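You operate a simulated robot arm through the tools that you are given. There is no shell and no other tool. Be economical: measure what you need, move in short steps, check, and stop when the job is done.

The job below is to be done with a simulated robot arm. You get a single attempt, and the scene is never put back.

Task
On the blue table, make the joiner carton and the oil can change places.

The check looks at the end state, three seconds after you hand in, the way a careful person would. Anything else that was tipped, shoved, dropped, spilled or broken makes it a failure.

Robot
A 6-joint arm with a two-finger parallel gripper on a trunk, on a base that drives. Base frame: it is fixed to the floor where the robot stands at the start and does not move with it; the origin is under the middle of the robot, x ahead of it, y to its left, z up. Lengths are in m, angles in rad, forces in N, time in s.
With the tool pointing down near the work surface it reaches from about 0.32 to 0.7 m from the robot's upright axis, wherever it stands. Its first joint turns from -2.897 to 2.897 rad. Payload 4.1 kg.
The tool frame sits at the grasp point between the pads (the TCP): z along the fingers, y along the line on which they close. The tips reach 0.023 m beyond it. Largest opening 0.094 m; finger width 0.038, thickness 0.01; the body of the gripper, 0.054 by 0.096 m, starts 0.039 m behind the TCP.
Orientation is told as [roll, pitch, yaw] about the base's x, y, z axes, in that order, counted from this pose: with the fingers straight down and closing along the base's y, the tool's x points along the base's -x, its y along +y and its z along -z.

Tools
- The arm moves only by the tool step_arm. Its argument "plan" is a list of rows, each a list of 7 numbers: the shift along the tool's x, y, z in m, then the turn, a rotation vector about the tool's x, y, z in rad, then the opening, from 0 (shut) to 1 (fully open). In form: [[dx, dy, dz, ax, ay, az, fingers], ...]. A call has 1 to 12 rows; each row shifts and turns the commanded pose from where the row before left it, along the tool's axes as they then stand. Each row takes 0.2 s and may step no farther than 0.05 m and 0.15 rad from the row before; otherwise, or with a gripper value out of range, the whole call is refused. Where a pose cannot be reached the arm comes as near as it can. A force on the tool above 40 N (or 10 N above the force at the start of the call, whichever is more), or a blocked arm, ends the call early, and 0.2 s more pass. The fingers move at their own pace (about 0.045 m/s each) and stop on an object; they squeeze with about 24 N. The grip force told is the motor's: it shows also when the fingers shut on nothing. Time passes only in rows, and 0.2 s behind the last, so rows that do not move let the fingers close. The reply holds the time, the measured pose of the TCP, the force on the tool along the base axes, the opening and the grip force, in the units named above and with some noise.
- Cameras (640 x 400 px; columns grow to the right, rows downward): "scene" is now at [0.0155, 0.1461, 1.4335]; the picture's right is [-0.27, -0.96, 0.00], its down [-0.69, 0.19, -0.70] and it looks along [0.67, -0.19, -0.72] (base axes); focal length 281 px, centre (320, 200). "wrist" rides on the gripper at [0.086, 0.016, -0.075] in the tool frame; the picture's right is [-0.18, 0.98, 0.00], its down [-0.58, -0.11, -0.81] and it looks along [-0.79, -0.15, 0.59] (tool axes); focal length 243 px, centre (320, 200).
- grab_frame(camera): a new picture of that camera. It takes no simulated time.
- raise_lower(by): slides the trunk up (or, below 0, down) by that many m; the arm and the scene camera ride with it, the base frame stays. It gives what a move gives, with no picture.
- roll_base(legs): drives the robot by 1 to 6 legs, each [ahead, turn to the left] in m and rad, along the robot's own axes; the way and the turn of a leg run together, so that a leg with both is an arc; at most 1.5 m and 3.142 rad a leg. The arm and the cameras ride along, it lands a little off, and it stops where it bumps. It gives what a move gives.
- aim_head(pan, tilt): turns the head with the scene camera to pan (to the left, within 2.705 rad either way) and tilt (down, from -0.506 to 1.204), counted from straight ahead of the robot. It gives what a move gives.
- pixel_to_xyz(camera, pixels): there is no depth. For up to 12 entries [column, row, z] of the newest picture of that camera ("zoom" is the newest enlarged one), the place [x, y] in the base frame at which the ray of that pixel passes the height z, good to about 0.003 m. It takes no simulated time.
- close_up(camera, box): a new picture of the part [left, top, right, bottom] of that camera's present view, enlarged. It takes no simulated time.
- job_done(): hands the job in; it is judged then, once.

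Work in short steps. Measure before you move; look again where a grasp or a placing could have gone wrong, and mend it. You have 110 turns and 90 pictures in all, those below and enlarged ones among them. Open the gripper and draw the arm clear of the work before you hand the job in, unless the task says otherwise; then end with one line.

The tools are called after "Call:" as a command line: name --pt "numbers of a row" for each row, then --argument value for the rest, lists and objects as JSON in quotes. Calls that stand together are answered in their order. step_arm: Moves the arm, as the interface text tells. Its arguments: {"type":"object","properties":{"plan":{"type":"array","items":{"type":"array","items":{"type":"number"}}}},"required":["plan"]} The other tools are called the same way: raise_lower (by) slides the trunk up or down; roll_base (legs) drives the base; aim_head (pan, tilt) turns the head that bears the scene camera; grab_frame (camera) takes a picture; pixel_to_xyz (camera, pixels) gives the place at which the rays of pixels pass given heights; close_up (camera, box) takes an enlarged picture of a part of a camera's view; job_done () hands the job in.

At the start:

```text
time: 0.0
ee_pos: [0.4139, -0.1059, 1.1006]
orientation: [0.0, 0.0, 0.0]
contact_force: [1.0, 0.8, -0.3]
opening: 0.0939
gripper_force: 0.0
trunk travel left (down, up): [-0.4, 0.19]
robot x, y, heading: [0.0014, 0.0011, 0.002]
head pan, tilt: [-0.272, 0.801]
```

scene: 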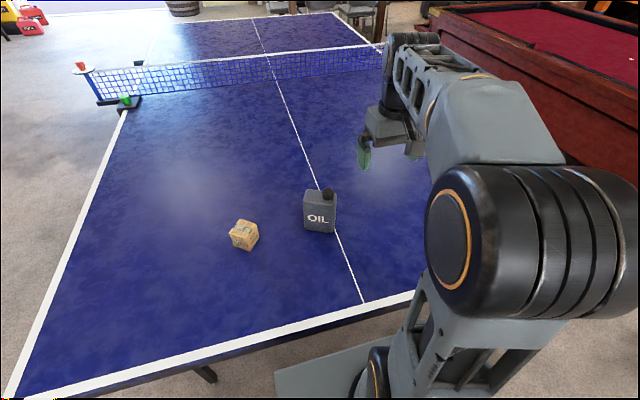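
wrist: 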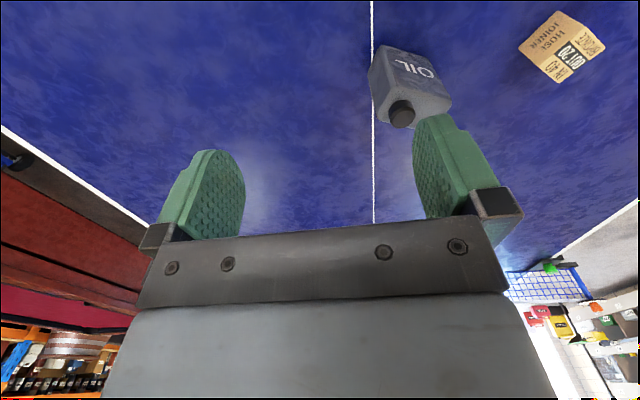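

The carton is near scene pixel (244,235) and the oil can near (320,210). I take an enlarged view of both to measure them.

Call:
close_up --camera "scene" --box '[210, 170, 370, 270]'

Call:
close_up --camera "wrist" --box '[340, 0, 640, 188]'

```text
4.00 times, centred on (290, 220) of scene
```

zoom: 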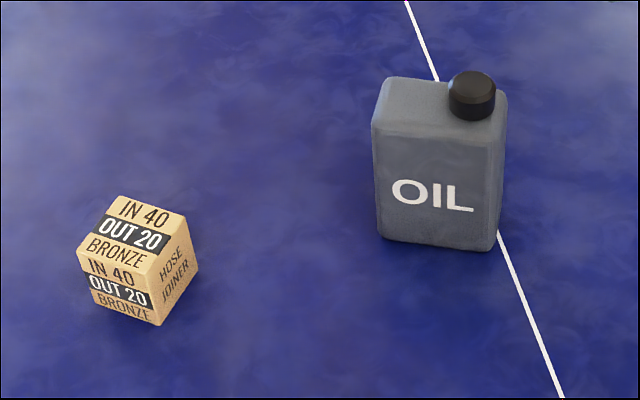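

```text
2.13 times, centred on (490, 94) of wrist
```

zoom: 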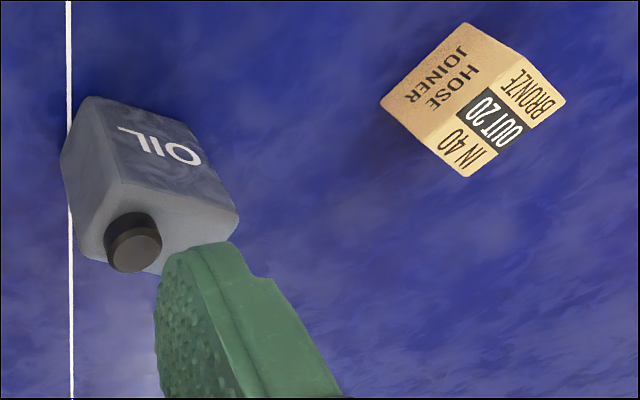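

I project the carton's and can's visible corners at the table height and at trial heights.

Call:
pixel_to_xyz --camera "scene" --pixels '[[249.5, 251.5, 0.76], [233, 245, 0.76], [259.25, 236.25, 0.76], [247, 238, 0.81], [229.5, 231.75, 0.81], [240, 219, 0.81], [256.75, 223.75, 0.81], [247, 238, 0.8]]'

Call:
pixel_to_xyz --camera "scene" --pixels '[[304.5, 229.5, 0.76], [332.5, 232.75, 0.76], [335, 228.75, 0.76], [303, 201.75, 0.86], [334, 205, 0.86], [306.75, 189.25, 0.86], [336.75, 193.75, 0.86], [303, 201.75, 0.84], [334, 205, 0.84], [306.75, 189.25, 0.84], [336.75, 193.75, 0.84], [328, 189, 0.88]]'

```text
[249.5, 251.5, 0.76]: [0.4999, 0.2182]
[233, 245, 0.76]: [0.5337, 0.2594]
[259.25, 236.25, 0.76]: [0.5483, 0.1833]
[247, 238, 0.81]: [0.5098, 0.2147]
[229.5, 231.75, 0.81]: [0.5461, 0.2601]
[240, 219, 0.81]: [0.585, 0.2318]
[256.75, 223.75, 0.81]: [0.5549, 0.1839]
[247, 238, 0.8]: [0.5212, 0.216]
```

```text
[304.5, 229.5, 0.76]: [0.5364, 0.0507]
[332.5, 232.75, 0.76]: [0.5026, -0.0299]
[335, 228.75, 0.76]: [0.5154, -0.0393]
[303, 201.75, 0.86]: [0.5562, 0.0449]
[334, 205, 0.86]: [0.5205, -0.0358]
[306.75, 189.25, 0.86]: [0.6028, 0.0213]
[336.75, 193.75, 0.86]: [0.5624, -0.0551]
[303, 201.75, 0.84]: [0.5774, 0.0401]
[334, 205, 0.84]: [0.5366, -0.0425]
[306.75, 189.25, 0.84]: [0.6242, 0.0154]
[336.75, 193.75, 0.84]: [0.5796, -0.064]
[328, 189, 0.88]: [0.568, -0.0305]
```

The carton is a cube of about 0.055 m centred near (0.541, 0.221), with its edges at about 53°/-37°. The can is about 0.087 x 0.05 x 0.115 m, centred near (0.542, -0.001). I move above the carton and turn to yaw about -0.6.

Call:
step_arm --pt "-0.0159 0.0409 0.0125 0 0 0 1" --pt "-0.0159 0.0409 0.0125 0 0 0 1" --pt "-0.0159 0.0409 0.0125 0 0 0 1" --pt "-0.0159 0.0409 0.0125 0 0 0 1" --pt "-0.0159 0.0409 0.0125 0 0 0 1" --pt "-0.0159 0.0409 0.0125 0 0 0 1" --pt "-0.0159 0.0409 0.0125 0 0 0 1" --pt "-0.0159 0.0409 0.0125 0 0 0 1" --pt "0 0 0 0 0 0.15 1" --pt "0 0 0 0 0 0.15 1" --pt "0 0 0 0 0 0.15 1" --pt "0 0 0 0 0 0.15 1"

Call:
grab_frame --camera "wrist"

Call:
grab_frame --camera "scene"

```text
time: 2.6
ee_pos: [0.5403, 0.2207, 1.0002]
orientation: [0.001, 0.001, -0.601]
contact_force: [-0.6, 0.0, 0.5]
opening: 0.0939
gripper_force: 0.1
trunk travel left (down, up): [-0.4, 0.19]
robot x, y, heading: [0.0006, -0.0017, 0.001]
head pan, tilt: [-0.272, 0.801]
```

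```text
85 pictures are left
```

wrist: 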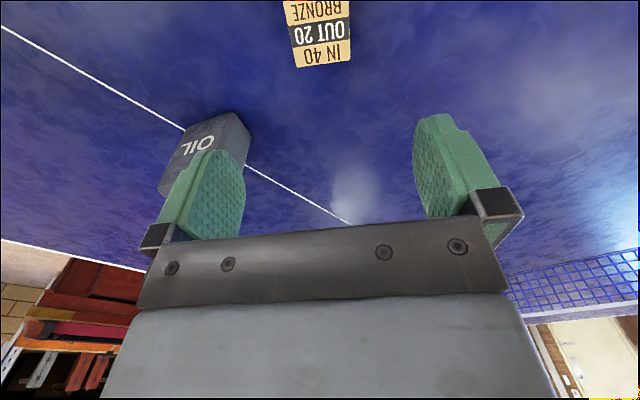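

```text
84 pictures are left
```

scene: 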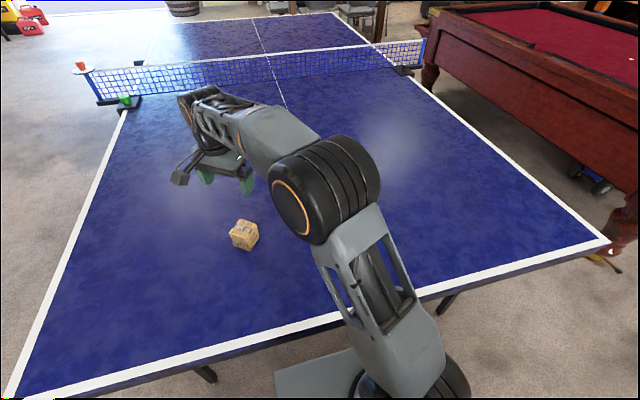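

The wrist view shows the carton's far top edge at about (295,68)-(352,60). I project those pixels and candidate stash points to check the angle and the free table area.

Call:
pixel_to_xyz --camera "wrist" --pixels '[[295, 68, 0.815], [351, 59, 0.815], [284, 3, 0.815], [348, 2, 0.815]]'

Call:
pixel_to_xyz --camera "scene" --pixels '[[160, 230, 0.76], [160, 260, 0.76], [200, 280, 0.76], [40, 310, 0.76], [180, 345, 0.76]]'

Call:
close_up --camera "wrist" --box '[240, 0, 400, 100]'

```text
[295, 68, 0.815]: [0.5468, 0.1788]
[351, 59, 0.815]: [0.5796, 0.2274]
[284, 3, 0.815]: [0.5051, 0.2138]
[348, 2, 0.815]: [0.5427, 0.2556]
```

```text
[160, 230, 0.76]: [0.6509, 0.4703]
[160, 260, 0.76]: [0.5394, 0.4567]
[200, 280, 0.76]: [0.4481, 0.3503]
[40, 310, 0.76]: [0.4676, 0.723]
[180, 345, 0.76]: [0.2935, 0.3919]
```

```text
4.00 times, centred on (320, 50) of wrist
```

zoom: 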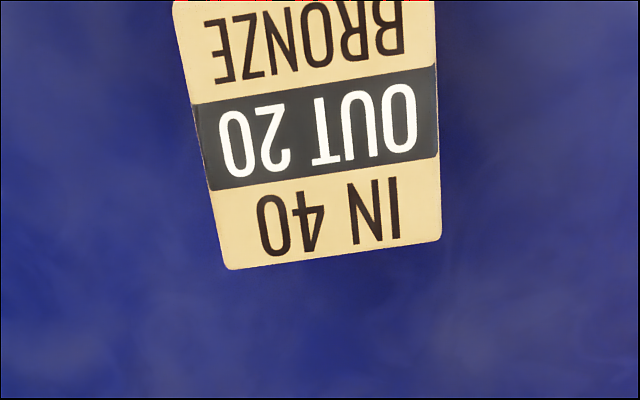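

The wrist view agrees, giving a centre near (0.543, 0.219) and a yaw of about -0.62. I go down to z≈0.793 and close.

Call:
step_arm --pt "-0.003 0 0.03 0 0 0.02 1" --pt "0 0 0.04 0 0 0 1" --pt "0 0 0.04 0 0 0 1" --pt "0 0 0.04 0 0 0 1" --pt "0 0 0.035 0 0 0 1" --pt "0 0 0.022 0 0 0 1" --pt "0 0 0 0 0 0 1"

Call:
grab_frame --camera "wrist"

```text
time: 4.2
ee_pos: [0.5432, 0.2188, 0.7907]
orientation: [-0.001, -0.001, -0.619]
contact_force: [-0.9, -0.4, 0.1]
opening: 0.0939
gripper_force: 0.0
trunk travel left (down, up): [-0.4, 0.19]
robot x, y, heading: [-0.0014, -0.0012, 0.001]
head pan, tilt: [-0.272, 0.801]
```

```text
82 pictures are left
```

wrist: 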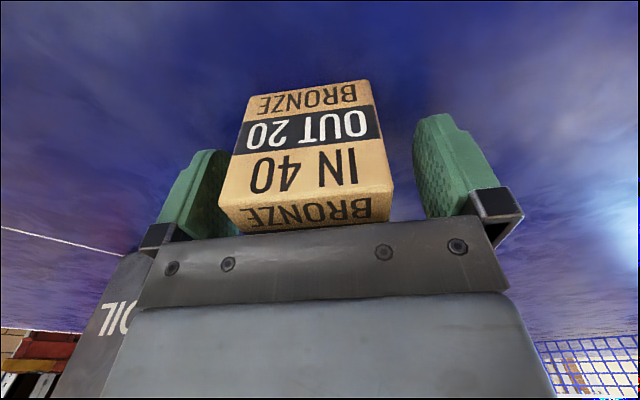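

The fingers straddle the carton. It sits a bit nearer the left finger and will centre as they shut, so I close.

Call:
step_arm --pt "0 0 0 0 0 0 0.5" --pt "0 0 0 0 0 0 0.3" --pt "0 0 0 0 0 0 0.3" --pt "0 0 0 0 0 0 0.3" --pt "0 0 0 0 0 0 0.3" --pt "0 0 0 0 0 0 0.3"

Call:
grab_frame --camera "wrist"

```text
time: 5.6
ee_pos: [0.543, 0.2184, 0.7917]
orientation: [-0.001, 0.002, -0.62]
contact_force: [0.2, -0.6, 0.8]
opening: 0.0549
gripper_force: 24.1
trunk travel left (down, up): [-0.4, 0.19]
robot x, y, heading: [0.0021, -0.0012, 0.001]
head pan, tilt: [-0.272, 0.801]
```

```text
81 pictures are left
```

wrist: 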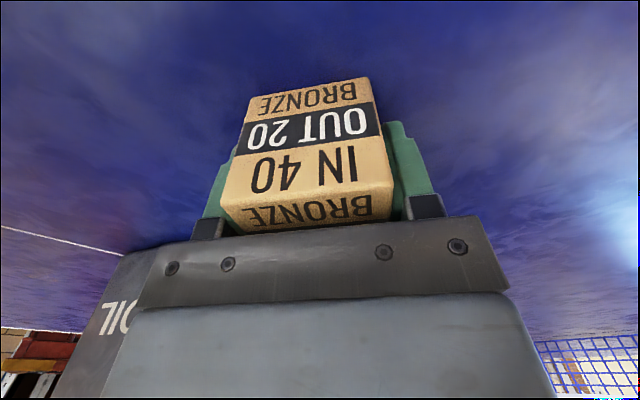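

The grip is good: opening 0.055 m at 24 N. I lift the carton, carry it to a stash spot near (0.46, 0.37) and set it down there.

Call:
step_arm --pt "0 0 -0.04 0 0 0 0.3" --pt "0 0 -0.04 0 0 0 0.3" --pt "0.039 0.0189 0 0 0 0 0.3" --pt "0.039 0.0189 0 0 0 0 0.3" --pt "0.039 0.0189 0 0 0 0 0.3" --pt "0.039 0.0189 0 0 0 0 0.3" --pt "0 0 0 0 0 0 0.3" --pt "0 0 0.04 0 0 0 0.3" --pt "0 0 0.025 0 0 0 0.3" --pt "0 0 0.0145 0 0 0 0.3" --pt "0 0 0 0 0 0 0.3"

Call:
grab_frame --camera "scene"

```text
time: 8.0
ee_pos: [0.4612, 0.3721, 0.7943]
orientation: [-0.001, -0.001, -0.62]
contact_force: [0.4, 0.3, -0.9]
opening: 0.0549
gripper_force: 24.2
trunk travel left (down, up): [-0.4, 0.19]
robot x, y, heading: [0.0009, 0.0015, 0.002]
head pan, tilt: [-0.272, 0.801]
```

```text
80 pictures are left
```

scene: 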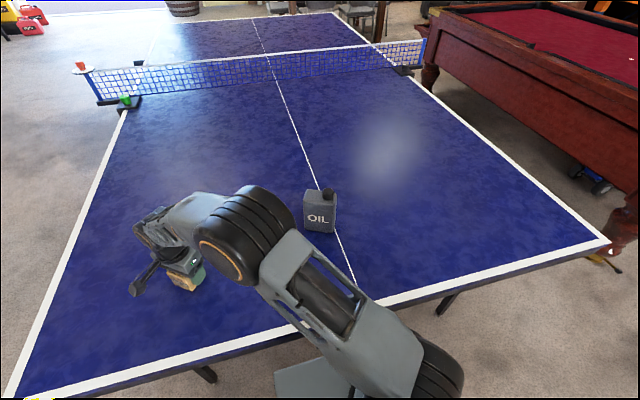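

The carton is over the stash spot at z 0.794, about 2 mm above where it was gripped. I ease it down a touch, release it and rise.

Call:
step_arm --pt "0 0 0.0015 0 0 0 0.3" --pt "0 0 0 0 0 0 0.3" --pt "0 0 0 0 0 0 0.7" --pt "0 0 0 0 0 0 1" --pt "0 0 0 0 0 0 1" --pt "0 0 0 0 0 0 1" --pt "0 0 -0.03 0 0 0 1" --pt "0 0 -0.05 0 0 0 1" --pt "0 0 -0.05 0 0 0 1" --pt "0 0 -0.05 0 0 0 1" --pt "0 0 -0.02 0 0 0 1"

Call:
grab_frame --camera "scene"

Call:
grab_frame --camera "wrist"

```text
time: 10.4
ee_pos: [0.4613, 0.3732, 0.994]
orientation: [0.0, 0.0, -0.621]
contact_force: [-0.1, -0.1, 0.3]
opening: 0.0941
gripper_force: 0.0
trunk travel left (down, up): [-0.4, 0.19]
robot x, y, heading: [-0.0002, -0.0008, -0.001]
head pan, tilt: [-0.272, 0.801]
```

```text
79 pictures are left
```

scene: 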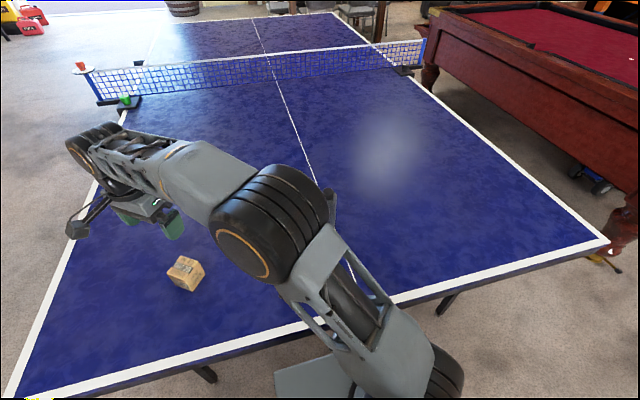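

```text
78 pictures are left
```

wrist: 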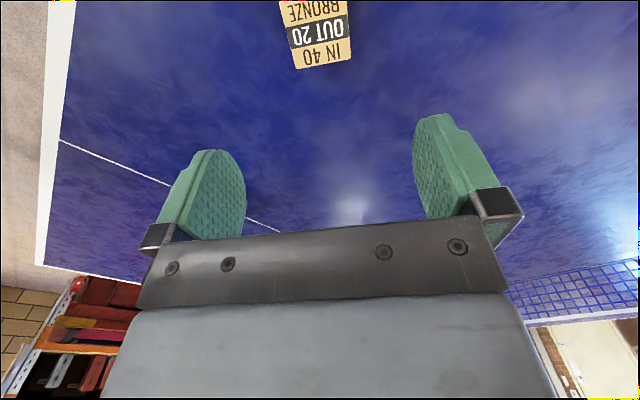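

The carton stands upright at the stash. I move above the can at (0.542, -0.001), then turn the tool.

Call:
step_arm --pt "-0.0354 -0.0322 0 0 0 0 1" --pt "-0.0354 -0.0322 0 0 0 0 1" --pt "-0.0354 -0.0322 0 0 0 0 1" --pt "-0.0354 -0.0322 0 0 0 0 1" --pt "-0.0354 -0.0322 0 0 0 0 1" --pt "-0.0354 -0.0322 0 0 0 0 1" --pt "-0.0354 -0.0322 0 0 0 0 1" --pt "-0.0354 -0.0322 0 0 0 0 1"

Call:
step_arm --pt "0 0 0 0 0 -0.146 1" --pt "0 0 0 0 0 -0.146 1" --pt "0 0 0 0 0 -0.146 1" --pt "0 0 0 0 0 -0.146 1" --pt "0 0 0 0 0 -0.146 1" --pt "0 0 0 0 0 -0.146 1" --pt "0 0 0 0 0 -0.146 1" --pt "0 0 0 0 0 -0.146 1" --pt "0 0 0 0 0 -0.146 1" --pt "0 0 0 0 0 -0.146 1" --pt "0 0 0 0 0 -0.146 1" --pt "0 0 0 0 0 -0.146 1"

Call:
grab_frame --camera "wrist"

Call:
grab_frame --camera "scene"

```text
time: 12.2
ee_pos: [0.5424, -0.0047, 0.9947]
orientation: [0.0, 0.001, -0.62]
contact_force: [-0.4, 1.4, 1.4]
opening: 0.0939
gripper_force: 0.0
trunk travel left (down, up): [-0.4, 0.19]
robot x, y, heading: [-0.0023, -0.0008, -0.002]
head pan, tilt: [-0.272, 0.801]
```

```text
time: 14.8
ee_pos: [0.5423, -0.0039, 0.9916]
orientation: [0.001, 0.0, 1.138]
contact_force: [-0.1, -0.1, -0.5]
opening: 0.0939
gripper_force: 0.1
trunk travel left (down, up): [-0.4, 0.19]
robot x, y, heading: [0.0028, -0.0006, 0.002]
head pan, tilt: [-0.272, 0.801]
```

```text
77 pictures are left
```

wrist: 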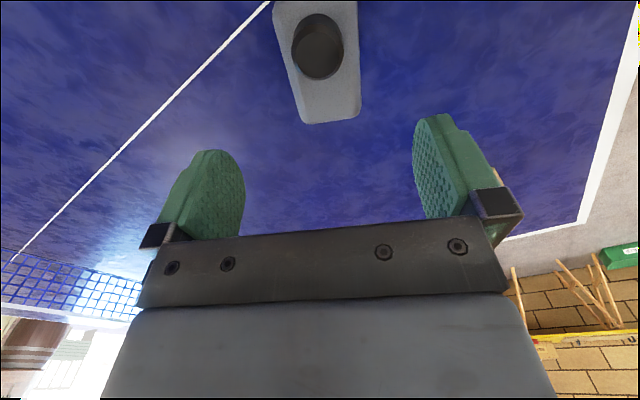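

```text
76 pictures are left
```

scene: 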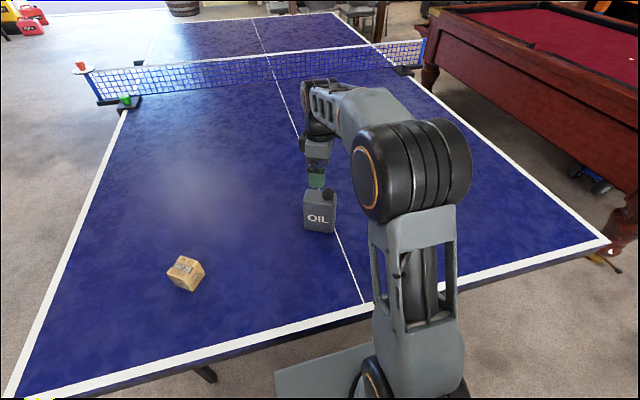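

The wrist view shows the can's far top edge at about (303,123)-(360,116) and the cap base near (318,48). I project these to refine yaw and centre.

Call:
pixel_to_xyz --camera "wrist" --pixels '[[304, 124, 0.876], [361, 117, 0.876], [280, 40, 0.876], [359, 40, 0.876], [318, 32, 0.9], [318, 78, 0.876], [297, 90, 0.876], [361, 80, 0.876]]'

Call:
close_up --camera "scene" --box '[280, 170, 360, 240]'

Call:
close_up --camera "wrist" --box '[220, 0, 420, 125]'

```text
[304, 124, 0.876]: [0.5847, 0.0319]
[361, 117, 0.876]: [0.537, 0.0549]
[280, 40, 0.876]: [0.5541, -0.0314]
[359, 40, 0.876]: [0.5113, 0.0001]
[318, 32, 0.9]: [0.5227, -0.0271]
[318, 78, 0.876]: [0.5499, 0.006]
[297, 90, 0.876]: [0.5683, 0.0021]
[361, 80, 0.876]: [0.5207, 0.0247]
```

```text
5.71 times, centred on (320, 205) of scene
```

zoom: 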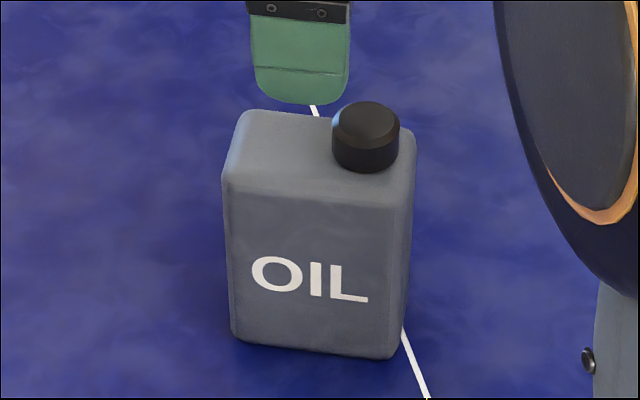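

```text
3.20 times, centred on (320, 62) of wrist
```

zoom: 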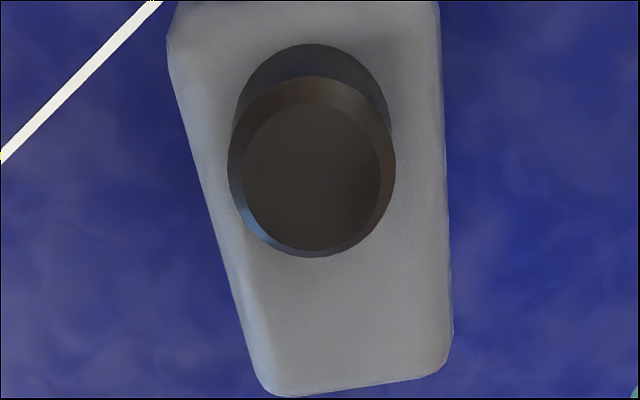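

The refined can centre is about (0.542, 0.001) with closing angle 154.5°, so the yaw is good. I shift slightly and go down to z≈0.88 first to check clearance with the cap.

Call:
step_arm --pt "-0.009 0.002 0.02 0 0 0.012 1" --pt "0 0 0.04 0 0 0 1" --pt "0 0 0.04 0 0 0 1" --pt "0 0 0.014 0 0 0 1" --pt "0 0 0 0 0 0 1"

Call:
grab_frame --camera "wrist"

Call:
close_up --camera "scene" --box '[270, 140, 370, 240]'

```text
time: 16.0
ee_pos: [0.5444, 0.0041, 0.8777]
orientation: [-0.002, 0.0, 1.123]
contact_force: [-0.6, 0.1, -0.4]
opening: 0.094
gripper_force: 0.1
trunk travel left (down, up): [-0.4, 0.19]
robot x, y, heading: [0.0014, -0.0003, -0.003]
head pan, tilt: [-0.272, 0.801]
```

```text
73 pictures are left
```

wrist: 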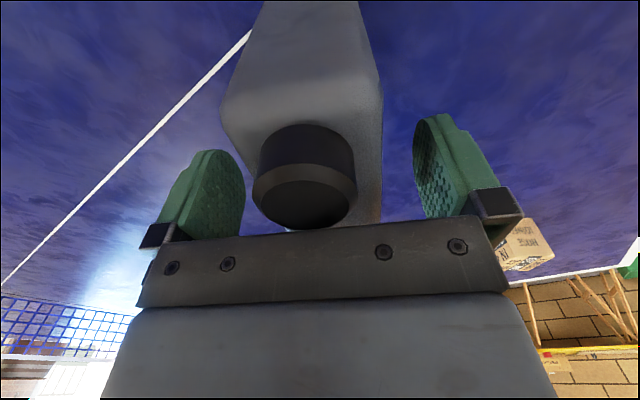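

```text
4.00 times, centred on (320, 190) of scene
```

zoom: 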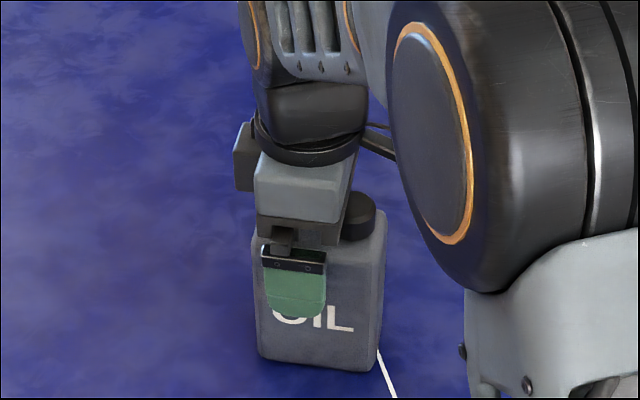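

The fingers straddle the can, and the cap is lower than and in front of the gripper body. I go down another 14 mm and close.

Call:
step_arm --pt "0 0 0.007 0 0 0 1" --pt "0 0 0.007 0 0 0 1" --pt "0 0 0 0 0 0 0.5" --pt "0 0 0 0 0 0 0.25" --pt "0 0 0 0 0 0 0.25" --pt "0 0 0 0 0 0 0.25" --pt "0 0 0 0 0 0 0.25" --pt "0 0 0 0 0 0 0.25"

Call:
grab_frame --camera "wrist"

Call:
close_up --camera "scene" --box '[270, 140, 370, 240]'

```text
time: 16.6
ee_pos: [0.5456, 0.0041, 0.873]
orientation: [-0.016, -0.007, 1.122]
contact_force: [-7.3, -1.3, 20.5]
opening: 0.0744
gripper_force: 0.0
trunk travel left (down, up): [-0.4, 0.19]
robot x, y, heading: [0.0012, 0.0038, 0.002]
head pan, tilt: [-0.272, 0.801]
stopped in row 3: the force on the tool passed its limit (the readings are from after the stop); the commanded pose is now the measured one
```

```text
71 pictures are left
```

wrist: 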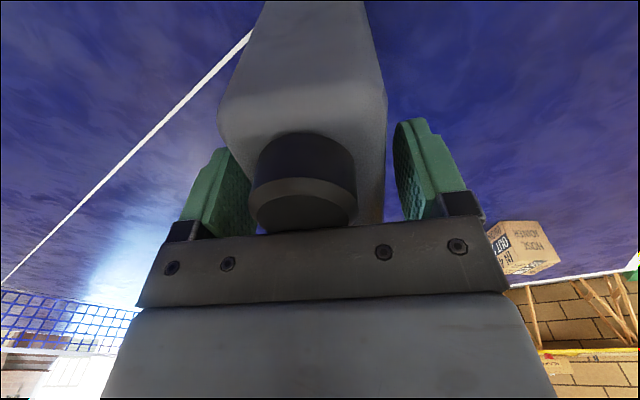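

```text
4.00 times, centred on (320, 190) of scene
```

zoom: 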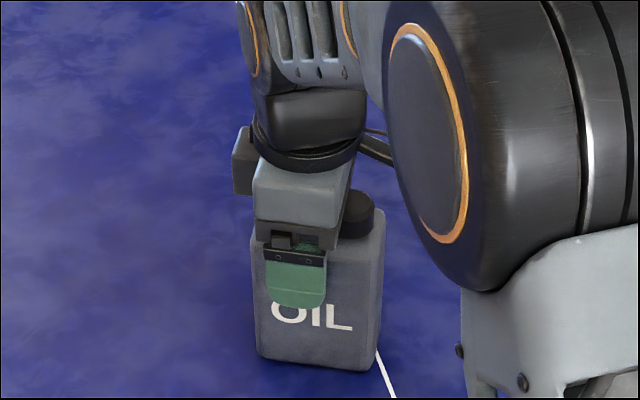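

The gripper body touched the cap at TCP z≈0.872, so the cap top is near 0.911. The can still stands upright. I lift 4 mm, level the tool, and close there with about 2.4 cm of overlap.

Call:
step_arm --pt "0 0 -0.005 0 0 0 0.8" --pt "0 0 0 -0.013 -0.0115 0 0.8" --pt "0 0 0 0 0 0 0.8"

```text
time: 17.4
ee_pos: [0.5469, 0.005, 0.8748]
orientation: [0.002, -0.016, 1.123]
contact_force: [0.4, -0.3, -0.1]
opening: 0.0754
gripper_force: 0.1
trunk travel left (down, up): [-0.4, 0.19]
robot x, y, heading: [0.0009, 0.0009, -0.001]
head pan, tilt: [-0.272, 0.801]
```

Contact is gone. I trim the remaining pitch of -0.016 and recheck.

Call:
step_arm --pt "0 0 -0.002 -0.0127 0.006 0 0.8" --pt "0 0 0 0 0 0 0.8" --pt "0 0 0 0 0 0 0.8"

Call:
grab_frame --camera "wrist"

```text
time: 18.2
ee_pos: [0.546, 0.005, 0.878]
orientation: [0.012, -0.009, 1.122]
contact_force: [0.9, -0.5, -0.1]
opening: 0.0753
gripper_force: 0.0
trunk travel left (down, up): [-0.4, 0.19]
robot x, y, heading: [-0.0005, -0.0005, 0.0]
head pan, tilt: [-0.272, 0.801]
```

```text
69 pictures are left
```

wrist: 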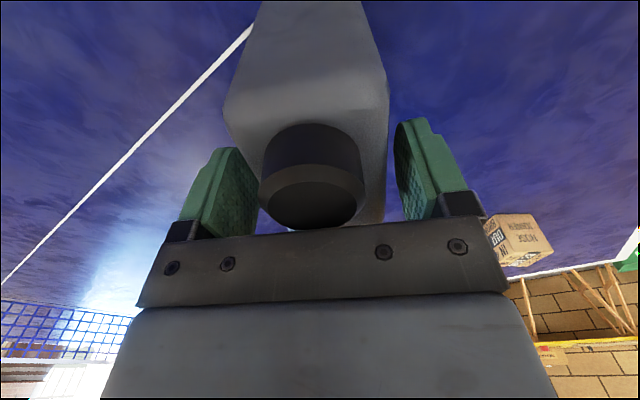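

Tilt corrections follow the pre-yaw axes, so I trim with +0.012 about tool x and +0.009 about tool y, then close on the can.

Call:
step_arm --pt "0 0 0.0015 0.012 0.009 0 0.8" --pt "0 0 0 0 0 0 0.7" --pt "0 0 0 0 0 0 0.6" --pt "0 0 0 0 0 0 0.5" --pt "0 0 0 0 0 0 0.3" --pt "0 0 0 0 0 0 0.3" --pt "0 0 0 0 0 0 0.3"

Call:
grab_frame --camera "wrist"

Call:
close_up --camera "scene" --box '[270, 140, 370, 240]'

```text
time: 19.8
ee_pos: [0.5463, 0.0039, 0.8755]
orientation: [0.002, -0.002, 1.122]
contact_force: [-2.0, 0.8, -0.1]
opening: 0.0549
gripper_force: 24.0
trunk travel left (down, up): [-0.4, 0.19]
robot x, y, heading: [0.0016, 0.0, 0.001]
head pan, tilt: [-0.272, 0.801]
```

```text
68 pictures are left
```

wrist: 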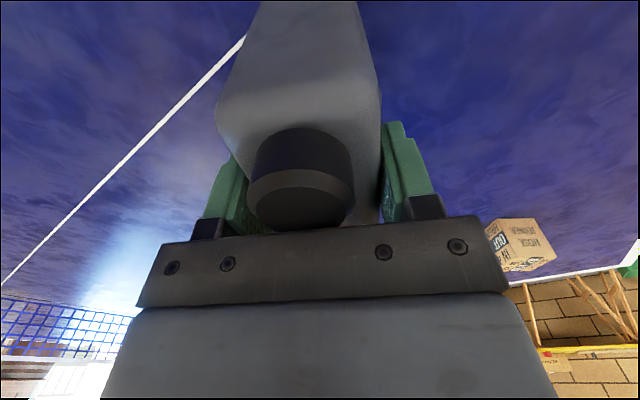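

```text
4.00 times, centred on (320, 190) of scene
```

zoom: 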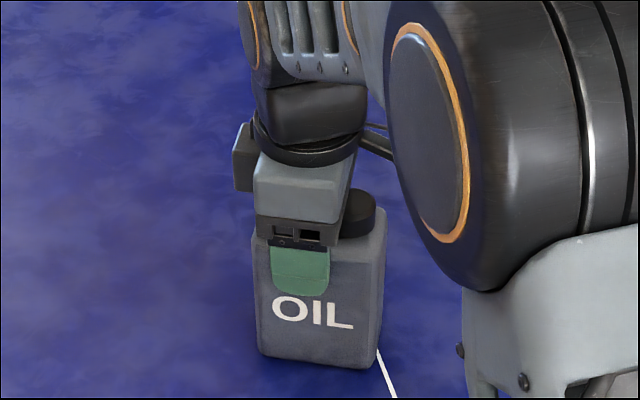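

The can is gripped at 0.055 m opening with 24 N. I lift it 3 cm and check that it holds without tilting.

Call:
step_arm --pt "0 0 -0.01 0 0 0 0.3" --pt "0 0 -0.01 0 0 0 0.3" --pt "0 0 -0.01 0 0 0 0.3" --pt "0 0 0 0 0 0 0.3"

Call:
grab_frame --camera "wrist"

Call:
close_up --camera "scene" --box '[270, 140, 370, 240]'

```text
time: 20.8
ee_pos: [0.5466, 0.005, 0.9044]
orientation: [0.001, -0.001, 1.122]
contact_force: [-0.2, 0.2, -4.7]
opening: 0.055
gripper_force: 23.9
trunk travel left (down, up): [-0.4, 0.19]
robot x, y, heading: [0.0036, -0.0001, -0.004]
head pan, tilt: [-0.272, 0.801]
```

```text
66 pictures are left
```

wrist: 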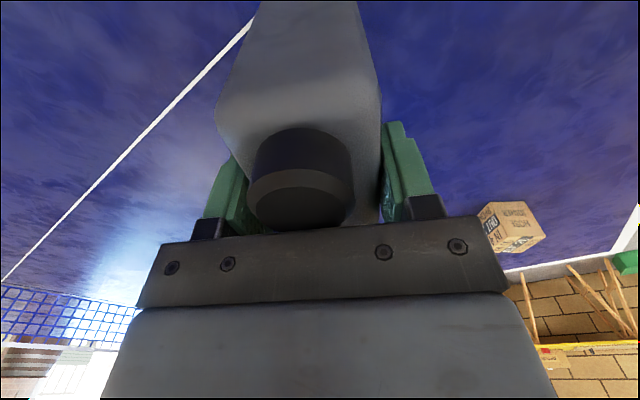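

```text
4.00 times, centred on (320, 190) of scene
```

zoom: 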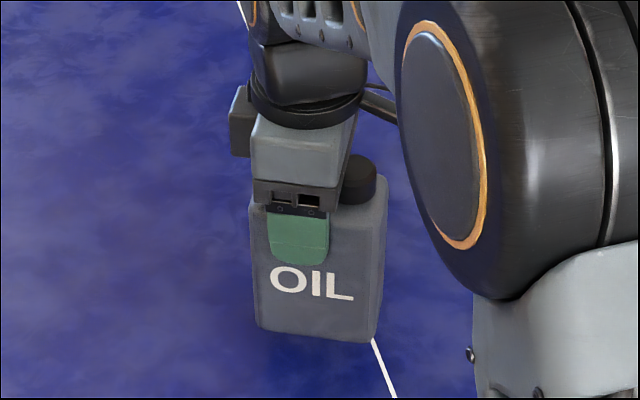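

It holds level and weighs about 0.5 kg. I carry it by (0.001, 0.222) to the carton's old place and lower it to just above the table.

Call:
step_arm --pt "0 0 -0.02 0 0 0 0.3" --pt "-0.0334 0.0159 0 0 0 0 0.3" --pt "-0.0334 0.0159 0 0 0 0 0.3" --pt "-0.0334 0.0159 0 0 0 0 0.3" --pt "-0.0334 0.0159 0 0 0 0 0.3" --pt "-0.0334 0.0159 0 0 0 0 0.3" --pt "-0.0334 0.0159 0 0 0 0 0.3" --pt "0 0 0 0 0 0 0.3" --pt "0 0 0.02 0 0 0 0.3" --pt "0 0 0.02 0 0 0 0.3" --pt "0 0 0.006 0 0 0 0.3" --pt "0 0 0 0 0 0 0.3"

Call:
grab_frame --camera "scene"

```text
time: 23.4
ee_pos: [0.5472, 0.2271, 0.8811]
orientation: [0.003, -0.002, 1.122]
contact_force: [1.0, 0.3, -4.8]
opening: 0.0549
gripper_force: 24.3
trunk travel left (down, up): [-0.4, 0.19]
robot x, y, heading: [0.0018, 0.0001, 0.002]
head pan, tilt: [-0.272, 0.801]
```

```text
64 pictures are left
```

scene: 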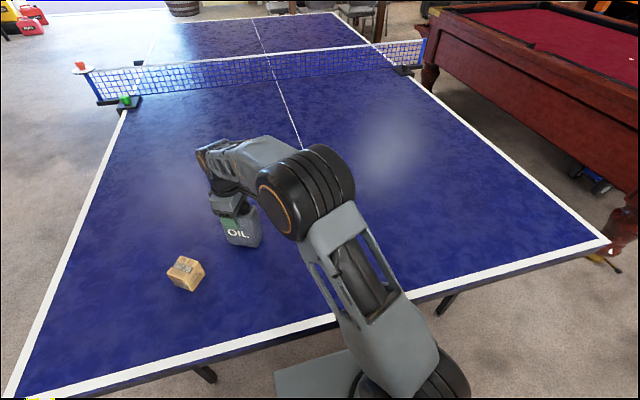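

The can hangs at the target, 4-5 mm above the table with a load of -4.8 N. I lower it in small steps and watch the force.

Call:
step_arm --pt "0 0 0.002 0 0 0 0.3" --pt "0 0 0.002 0 0 0 0.3" --pt "0 0 0 0 0 0 0.3"

```text
time: 24.2
ee_pos: [0.5487, 0.2271, 0.8756]
orientation: [0.002, -0.001, 1.122]
contact_force: [-0.4, -1.3, -4.1]
opening: 0.0549
gripper_force: 23.5
trunk travel left (down, up): [-0.4, 0.19]
robot x, y, heading: [0.0024, 0.0016, -0.005]
head pan, tilt: [-0.272, 0.801]
```

The load is still -4.1 N, so I lower about 1 mm more and read again.

Call:
step_arm --pt "0 0 0.001 0 0 0 0.3" --pt "0 0 0 0 0 0 0.3"

```text
time: 24.8
ee_pos: [0.5471, 0.227, 0.8758]
orientation: [0.002, -0.001, 1.123]
contact_force: [0.8, 0.1, -3.9]
opening: 0.0549
gripper_force: 23.6
trunk travel left (down, up): [-0.4, 0.19]
robot x, y, heading: [-0.0022, -0.0001, -0.003]
head pan, tilt: [-0.272, 0.801]
```

Call:
step_arm --pt "0 0 0.001 0 0 0 0.3" --pt "0 0 0 0 0 0 0.3"

```text
time: 25.4
ee_pos: [0.5473, 0.2274, 0.8754]
orientation: [-0.001, -0.005, 1.122]
contact_force: [0.0, -0.7, 7.5]
opening: 0.0552
gripper_force: 24.3
trunk travel left (down, up): [-0.4, 0.19]
robot x, y, heading: [0.0021, 0.0001, 0.001]
head pan, tilt: [-0.272, 0.801]
```

The force has flipped to +7.5 N, so the can is on the table. I open and rise straight up.

Call:
step_arm --pt "0 0 -0.0005 0 0 0 0.6" --pt "0 0 0 0 0 0 0.8" --pt "0 0 0 0 0 0 1" --pt "0 0 0 0 0 0 1" --pt "0 0 0 0 0 0 1" --pt "0 0 -0.02 0 0 0 1" --pt "0 0 -0.04 0 0 0 1" --pt "0 0 -0.04 0 0 0 1" --pt "0 0 -0.03 0 0 0 1"

Call:
grab_frame --camera "scene"

Call:
grab_frame --camera "wrist"

```text
time: 27.4
ee_pos: [0.5478, 0.2257, 1.0044]
orientation: [0.0, -0.001, 1.122]
contact_force: [-0.2, 0.2, -1.4]
opening: 0.0939
gripper_force: 0.1
trunk travel left (down, up): [-0.4, 0.19]
robot x, y, heading: [-0.0019, 0.0028, 0.001]
head pan, tilt: [-0.272, 0.801]
```

```text
63 pictures are left
```

scene: 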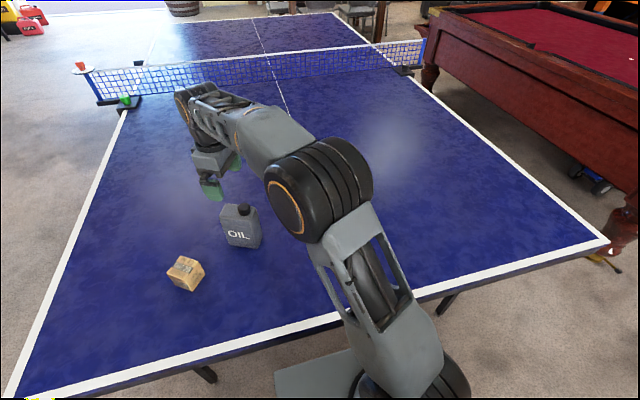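

```text
62 pictures are left
```

wrist: 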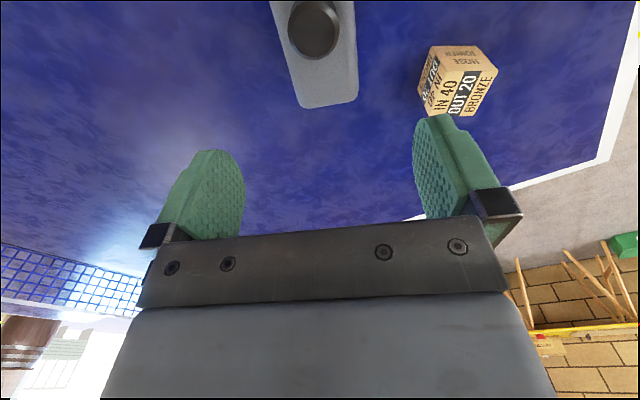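

The can stands upright at the carton's old place. I zoom in on it to measure its base while I still have the view.

Call:
close_up --camera "scene" --box '[160, 195, 280, 300]'

```text
3.81 times, centred on (220, 248) of scene
```

zoom: 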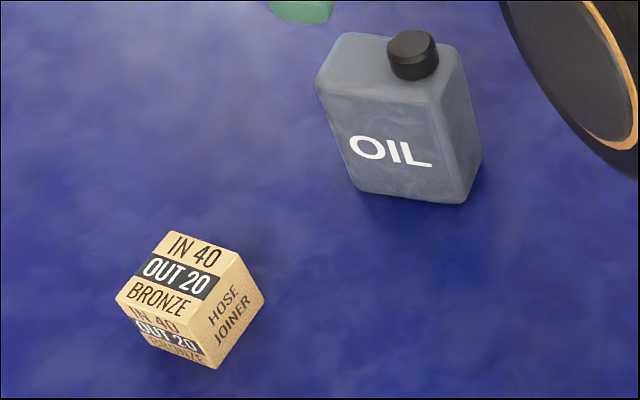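

Call:
pixel_to_xyz --camera "zoom" --pixels '[[354, 184, 0.76], [462, 204, 0.76], [482, 160, 0.76], [316, 84, 0.877], [440, 110, 0.877], [340, 33, 0.877], [460, 50, 0.877], [115, 298, 0.816], [206, 322, 0.816], [240, 254, 0.816], [168, 231, 0.816], [217, 369, 0.76]]'

```text
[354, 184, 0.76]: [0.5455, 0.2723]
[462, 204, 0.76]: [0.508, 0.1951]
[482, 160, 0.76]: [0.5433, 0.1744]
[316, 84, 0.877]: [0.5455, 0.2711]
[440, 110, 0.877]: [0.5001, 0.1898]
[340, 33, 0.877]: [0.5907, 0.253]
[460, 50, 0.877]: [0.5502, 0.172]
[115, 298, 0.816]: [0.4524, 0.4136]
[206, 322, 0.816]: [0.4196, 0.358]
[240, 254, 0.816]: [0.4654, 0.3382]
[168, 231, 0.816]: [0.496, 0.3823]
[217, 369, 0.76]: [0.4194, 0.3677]
```

The can's centre is about (0.545, 0.222), within a few mm of the carton's old place. I go back above the carton at (0.461, 0.372) and turn to yaw -0.62.

Call:
step_arm --pt "-0.0236 0.0354 0 0 0 0 1" --pt "-0.0236 0.0354 0 0 0 0 1" --pt "-0.0236 0.0354 0 0 0 0 1" --pt "-0.0236 0.0354 0 0 0 0 1"

Call:
step_arm --pt "0 0 0 0 0 0.1452 1" --pt "0 0 0 0 0 0.1452 1" --pt "0 0 0 0 0 0.1452 1" --pt "0 0 0 0 0 0.1452 1" --pt "0 0 0 0 0 0.1452 1" --pt "0 0 0 0 0 0.1452 1" --pt "0 0 0 0 0 0.1452 1" --pt "0 0 0 0 0 0.1452 1" --pt "0 0 0 0 0 0.1452 1" --pt "0 0 0 0 0 0.1452 1" --pt "0 0 0 0 0 0.1452 1" --pt "0 0 0 0 0 0.1452 1"

Call:
grab_frame --camera "wrist"

```text
time: 28.4
ee_pos: [0.462, 0.3731, 1.0067]
orientation: [0.002, -0.002, 1.122]
contact_force: [0.2, -0.5, 0.1]
opening: 0.094
gripper_force: 0.0
trunk travel left (down, up): [-0.4, 0.19]
robot x, y, heading: [-0.001, -0.0023, 0.003]
head pan, tilt: [-0.272, 0.801]
```

```text
time: 31.0
ee_pos: [0.4615, 0.3733, 1.005]
orientation: [0.002, 0.002, -0.623]
contact_force: [0.5, 0.4, 0.8]
opening: 0.0939
gripper_force: 0.1
trunk travel left (down, up): [-0.4, 0.19]
robot x, y, heading: [0.0003, 0.0041, 0.005]
head pan, tilt: [-0.272, 0.801]
```

```text
60 pictures are left
```

wrist: 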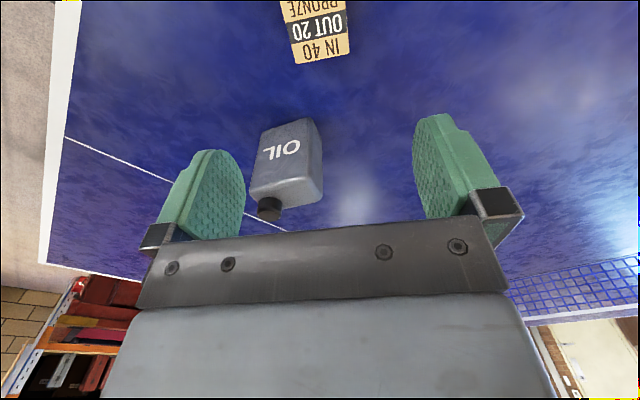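

The carton is in the same relation to the tool as before, and the can is clear of the fingers. I go down 0.212 m and close.

Call:
step_arm --pt "0 0 0.045 0 0 0 1" --pt "0 0 0.045 0 0 0 1" --pt "0 0 0.045 0 0 0 1" --pt "0 0 0.045 0 0 0 1" --pt "0 0 0.032 0 0 0 1" --pt "0 0 0 0 0 0 1" --pt "0 0 0 0 0 0 0.6" --pt "0 0 0 0 0 0 0.3" --pt "0 0 0 0 0 0 0.3" --pt "0 0 0 0 0 0 0.3" --pt "0 0 0 0 0 0 0.3"

Call:
grab_frame --camera "wrist"

```text
time: 33.4
ee_pos: [0.4605, 0.3752, 0.7927]
orientation: [0.001, 0.002, -0.621]
contact_force: [-0.8, -0.2, 0.5]
opening: 0.0549
gripper_force: 23.8
trunk travel left (down, up): [-0.4, 0.19]
robot x, y, heading: [0.0005, -0.0034, -0.005]
head pan, tilt: [-0.272, 0.801]
```

```text
59 pictures are left
```

wrist: 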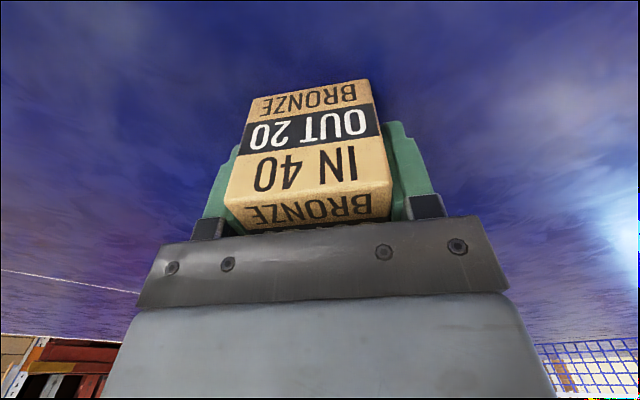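

The carton is gripped. I lift it 0.2 m, well above the can's cap, and carry it over to (0.542, -0.001).

Call:
step_arm --pt "0 0 -0.03 0 0 0 0.3" --pt "0 0 -0.045 0 0 0 0.3" --pt "0 0 -0.045 0 0 0 0.3" --pt "0 0 -0.045 0 0 0 0.3" --pt "0 0 -0.035 0 0 0 0.3" --pt "0 0 0 0 0 0 0.3"

Call:
step_arm --pt "-0.0316 -0.0287 0 0 0 0 0.3" --pt "-0.0316 -0.0287 0 0 0 0 0.3" --pt "-0.0316 -0.0287 0 0 0 0 0.3" --pt "-0.0316 -0.0287 0 0 0 0 0.3" --pt "-0.0316 -0.0287 0 0 0 0 0.3" --pt "-0.0316 -0.0287 0 0 0 0 0.3" --pt "-0.0316 -0.0287 0 0 0 0 0.3" --pt "-0.0316 -0.0287 0 0 0 0 0.3" --pt "-0.0316 -0.0287 0 0 0 0 0.3" --pt "0 0 0 0 0 0 0.3"

Call:
grab_frame --camera "scene"

```text
time: 34.8
ee_pos: [0.4597, 0.3721, 0.9947]
orientation: [0.0, 0.002, -0.621]
contact_force: [0.5, 0.4, -2.1]
opening: 0.0549
gripper_force: 23.3
trunk travel left (down, up): [-0.4, 0.19]
robot x, y, heading: [-0.001, 0.0012, 0.003]
head pan, tilt: [-0.272, 0.801]
```

```text
time: 37.0
ee_pos: [0.5424, -0.0028, 0.9919]
orientation: [0.001, 0.001, -0.619]
contact_force: [-0.1, 0.5, -1.7]
opening: 0.0546
gripper_force: 24.2
trunk travel left (down, up): [-0.4, 0.19]
robot x, y, heading: [0.0013, -0.0003, 0.001]
head pan, tilt: [-0.272, 0.801]
```

```text
58 pictures are left
```

scene: 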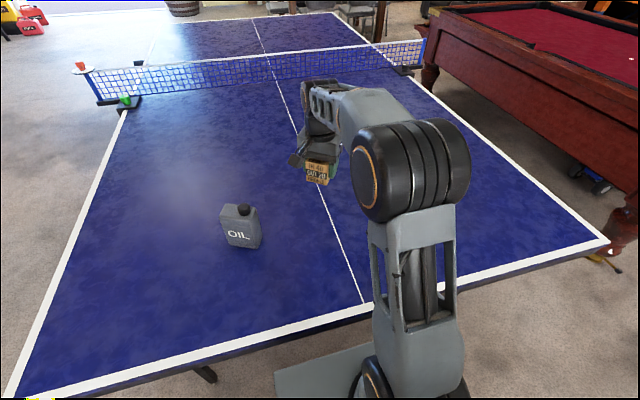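

The can is undisturbed and the carton is over its target. I lower it 0.197 m to just above the table.

Call:
step_arm --pt "0 0 0.045 0 0 0 0.3" --pt "0 0 0.045 0 0 0 0.3" --pt "0 0 0.045 0 0 0 0.3" --pt "0 0 0.04 0 0 0 0.3" --pt "0 0 0.015 0 0 0 0.3" --pt "0 0 0.007 0 0 0 0.3" --pt "0 0 0 0 0 0 0.3"

```text
time: 38.6
ee_pos: [0.5423, -0.0005, 0.7944]
orientation: [0.001, 0.003, -0.623]
contact_force: [-0.7, 0.7, -0.9]
opening: 0.0547
gripper_force: 24.1
trunk travel left (down, up): [-0.4, 0.19]
robot x, y, heading: [-0.0014, -0.0034, 0.0]
head pan, tilt: [-0.272, 0.801]
```

I ease it down the last 2 mm and read the force.

Call:
step_arm --pt "0 0 0.001 0 0 0 0.3" --pt "0 0 0.001 0 0 0 0.3" --pt "0 0 0 0 0 0 0.3"

```text
time: 39.4
ee_pos: [0.5431, -0.0019, 0.7931]
orientation: [0.002, 0.002, -0.621]
contact_force: [-1.3, -0.3, 5.5]
opening: 0.0547
gripper_force: 24.3
trunk travel left (down, up): [-0.4, 0.19]
robot x, y, heading: [0.0015, 0.0002, 0.003]
head pan, tilt: [-0.272, 0.801]
```

The carton touches the table (+5.5 N). I open, rise straight up, and check.

Call:
step_arm --pt "0 0 0 0 0 0 0.6" --pt "0 0 0 0 0 0 0.8" --pt "0 0 0 0 0 0 1" --pt "0 0 0 0 0 0 1" --pt "0 0 0 0 0 0 1" --pt "0 0 -0.02 0 0 0 1" --pt "0 0 -0.045 0 0 0 1" --pt "0 0 -0.045 0 0 0 1" --pt "0 0 -0.045 0 0 0 1" --pt "0 0 -0.045 0 0 0 1" --pt "0 0 -0.045 0 0 0 1"

Call:
grab_frame --camera "scene"

Call:
close_up --camera "scene" --box '[200, 170, 360, 270]'

```text
time: 41.8
ee_pos: [0.5402, -0.0006, 1.037]
orientation: [0.0, 0.001, -0.622]
contact_force: [-0.2, 0.0, -0.3]
opening: 0.0942
gripper_force: 0.1
trunk travel left (down, up): [-0.4, 0.19]
robot x, y, heading: [-0.0015, 0.0015, -0.001]
head pan, tilt: [-0.272, 0.801]
```

```text
57 pictures are left
```

scene: 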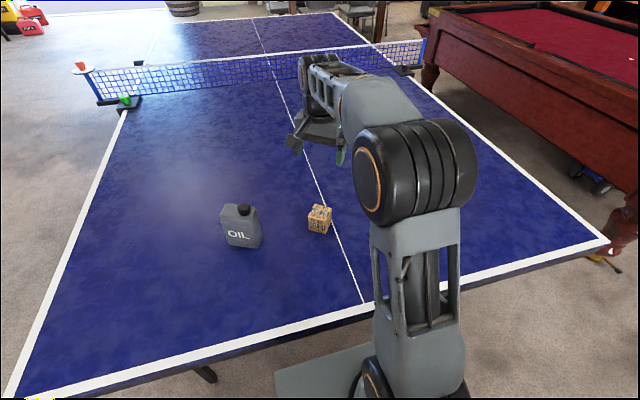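

```text
4.00 times, centred on (280, 220) of scene
```

zoom: 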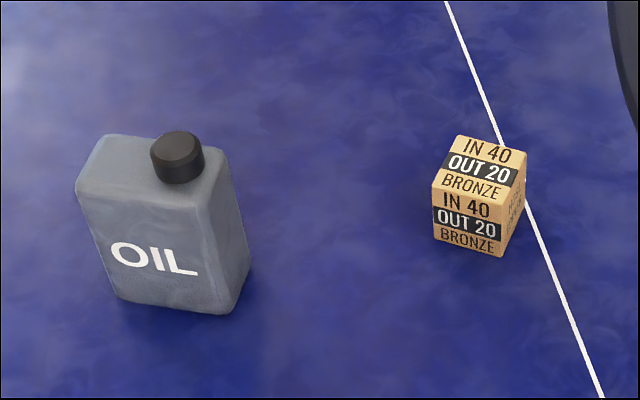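

Both stand upright in each other's old places. I draw the arm back to its starting area, clear of the work.

Call:
step_arm --pt "0 0 -0.04 0 0 0 1" --pt "0.006 -0.04 0 0 0 0 1" --pt "0.006 -0.04 0 0 0 0 1" --pt "0.006 -0.04 0 0 0 0 1" --pt "0 0 0 0 0 0 1"

Call:
grab_frame --camera "scene"

```text
time: 43.0
ee_pos: [0.4589, -0.0885, 1.0769]
orientation: [0.002, 0.002, -0.62]
contact_force: [0.2, 0.1, -0.9]
opening: 0.0938
gripper_force: 0.1
trunk travel left (down, up): [-0.4, 0.19]
robot x, y, heading: [0.0022, -0.002, 0.002]
head pan, tilt: [-0.272, 0.801]
```

```text
55 pictures are left
```

scene: 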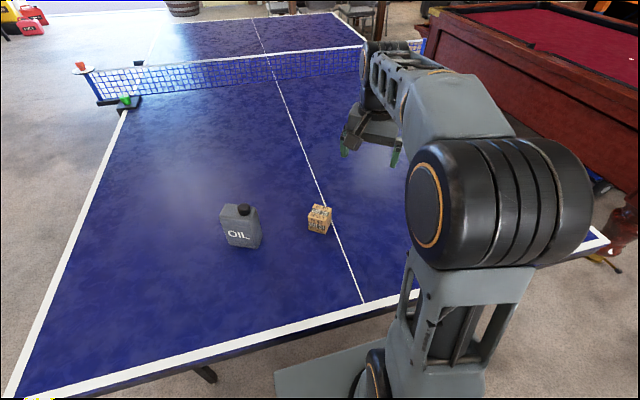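

The swap is complete, the gripper is open and the arm is clear, so I hand in.

Call:
job_done

```text
The job is handed in.
```

The joiner carton and the oil can have changed places: both stand upright within a few millimetres of each other's old spot, nothing else on the table was moved, and the job is handed in.
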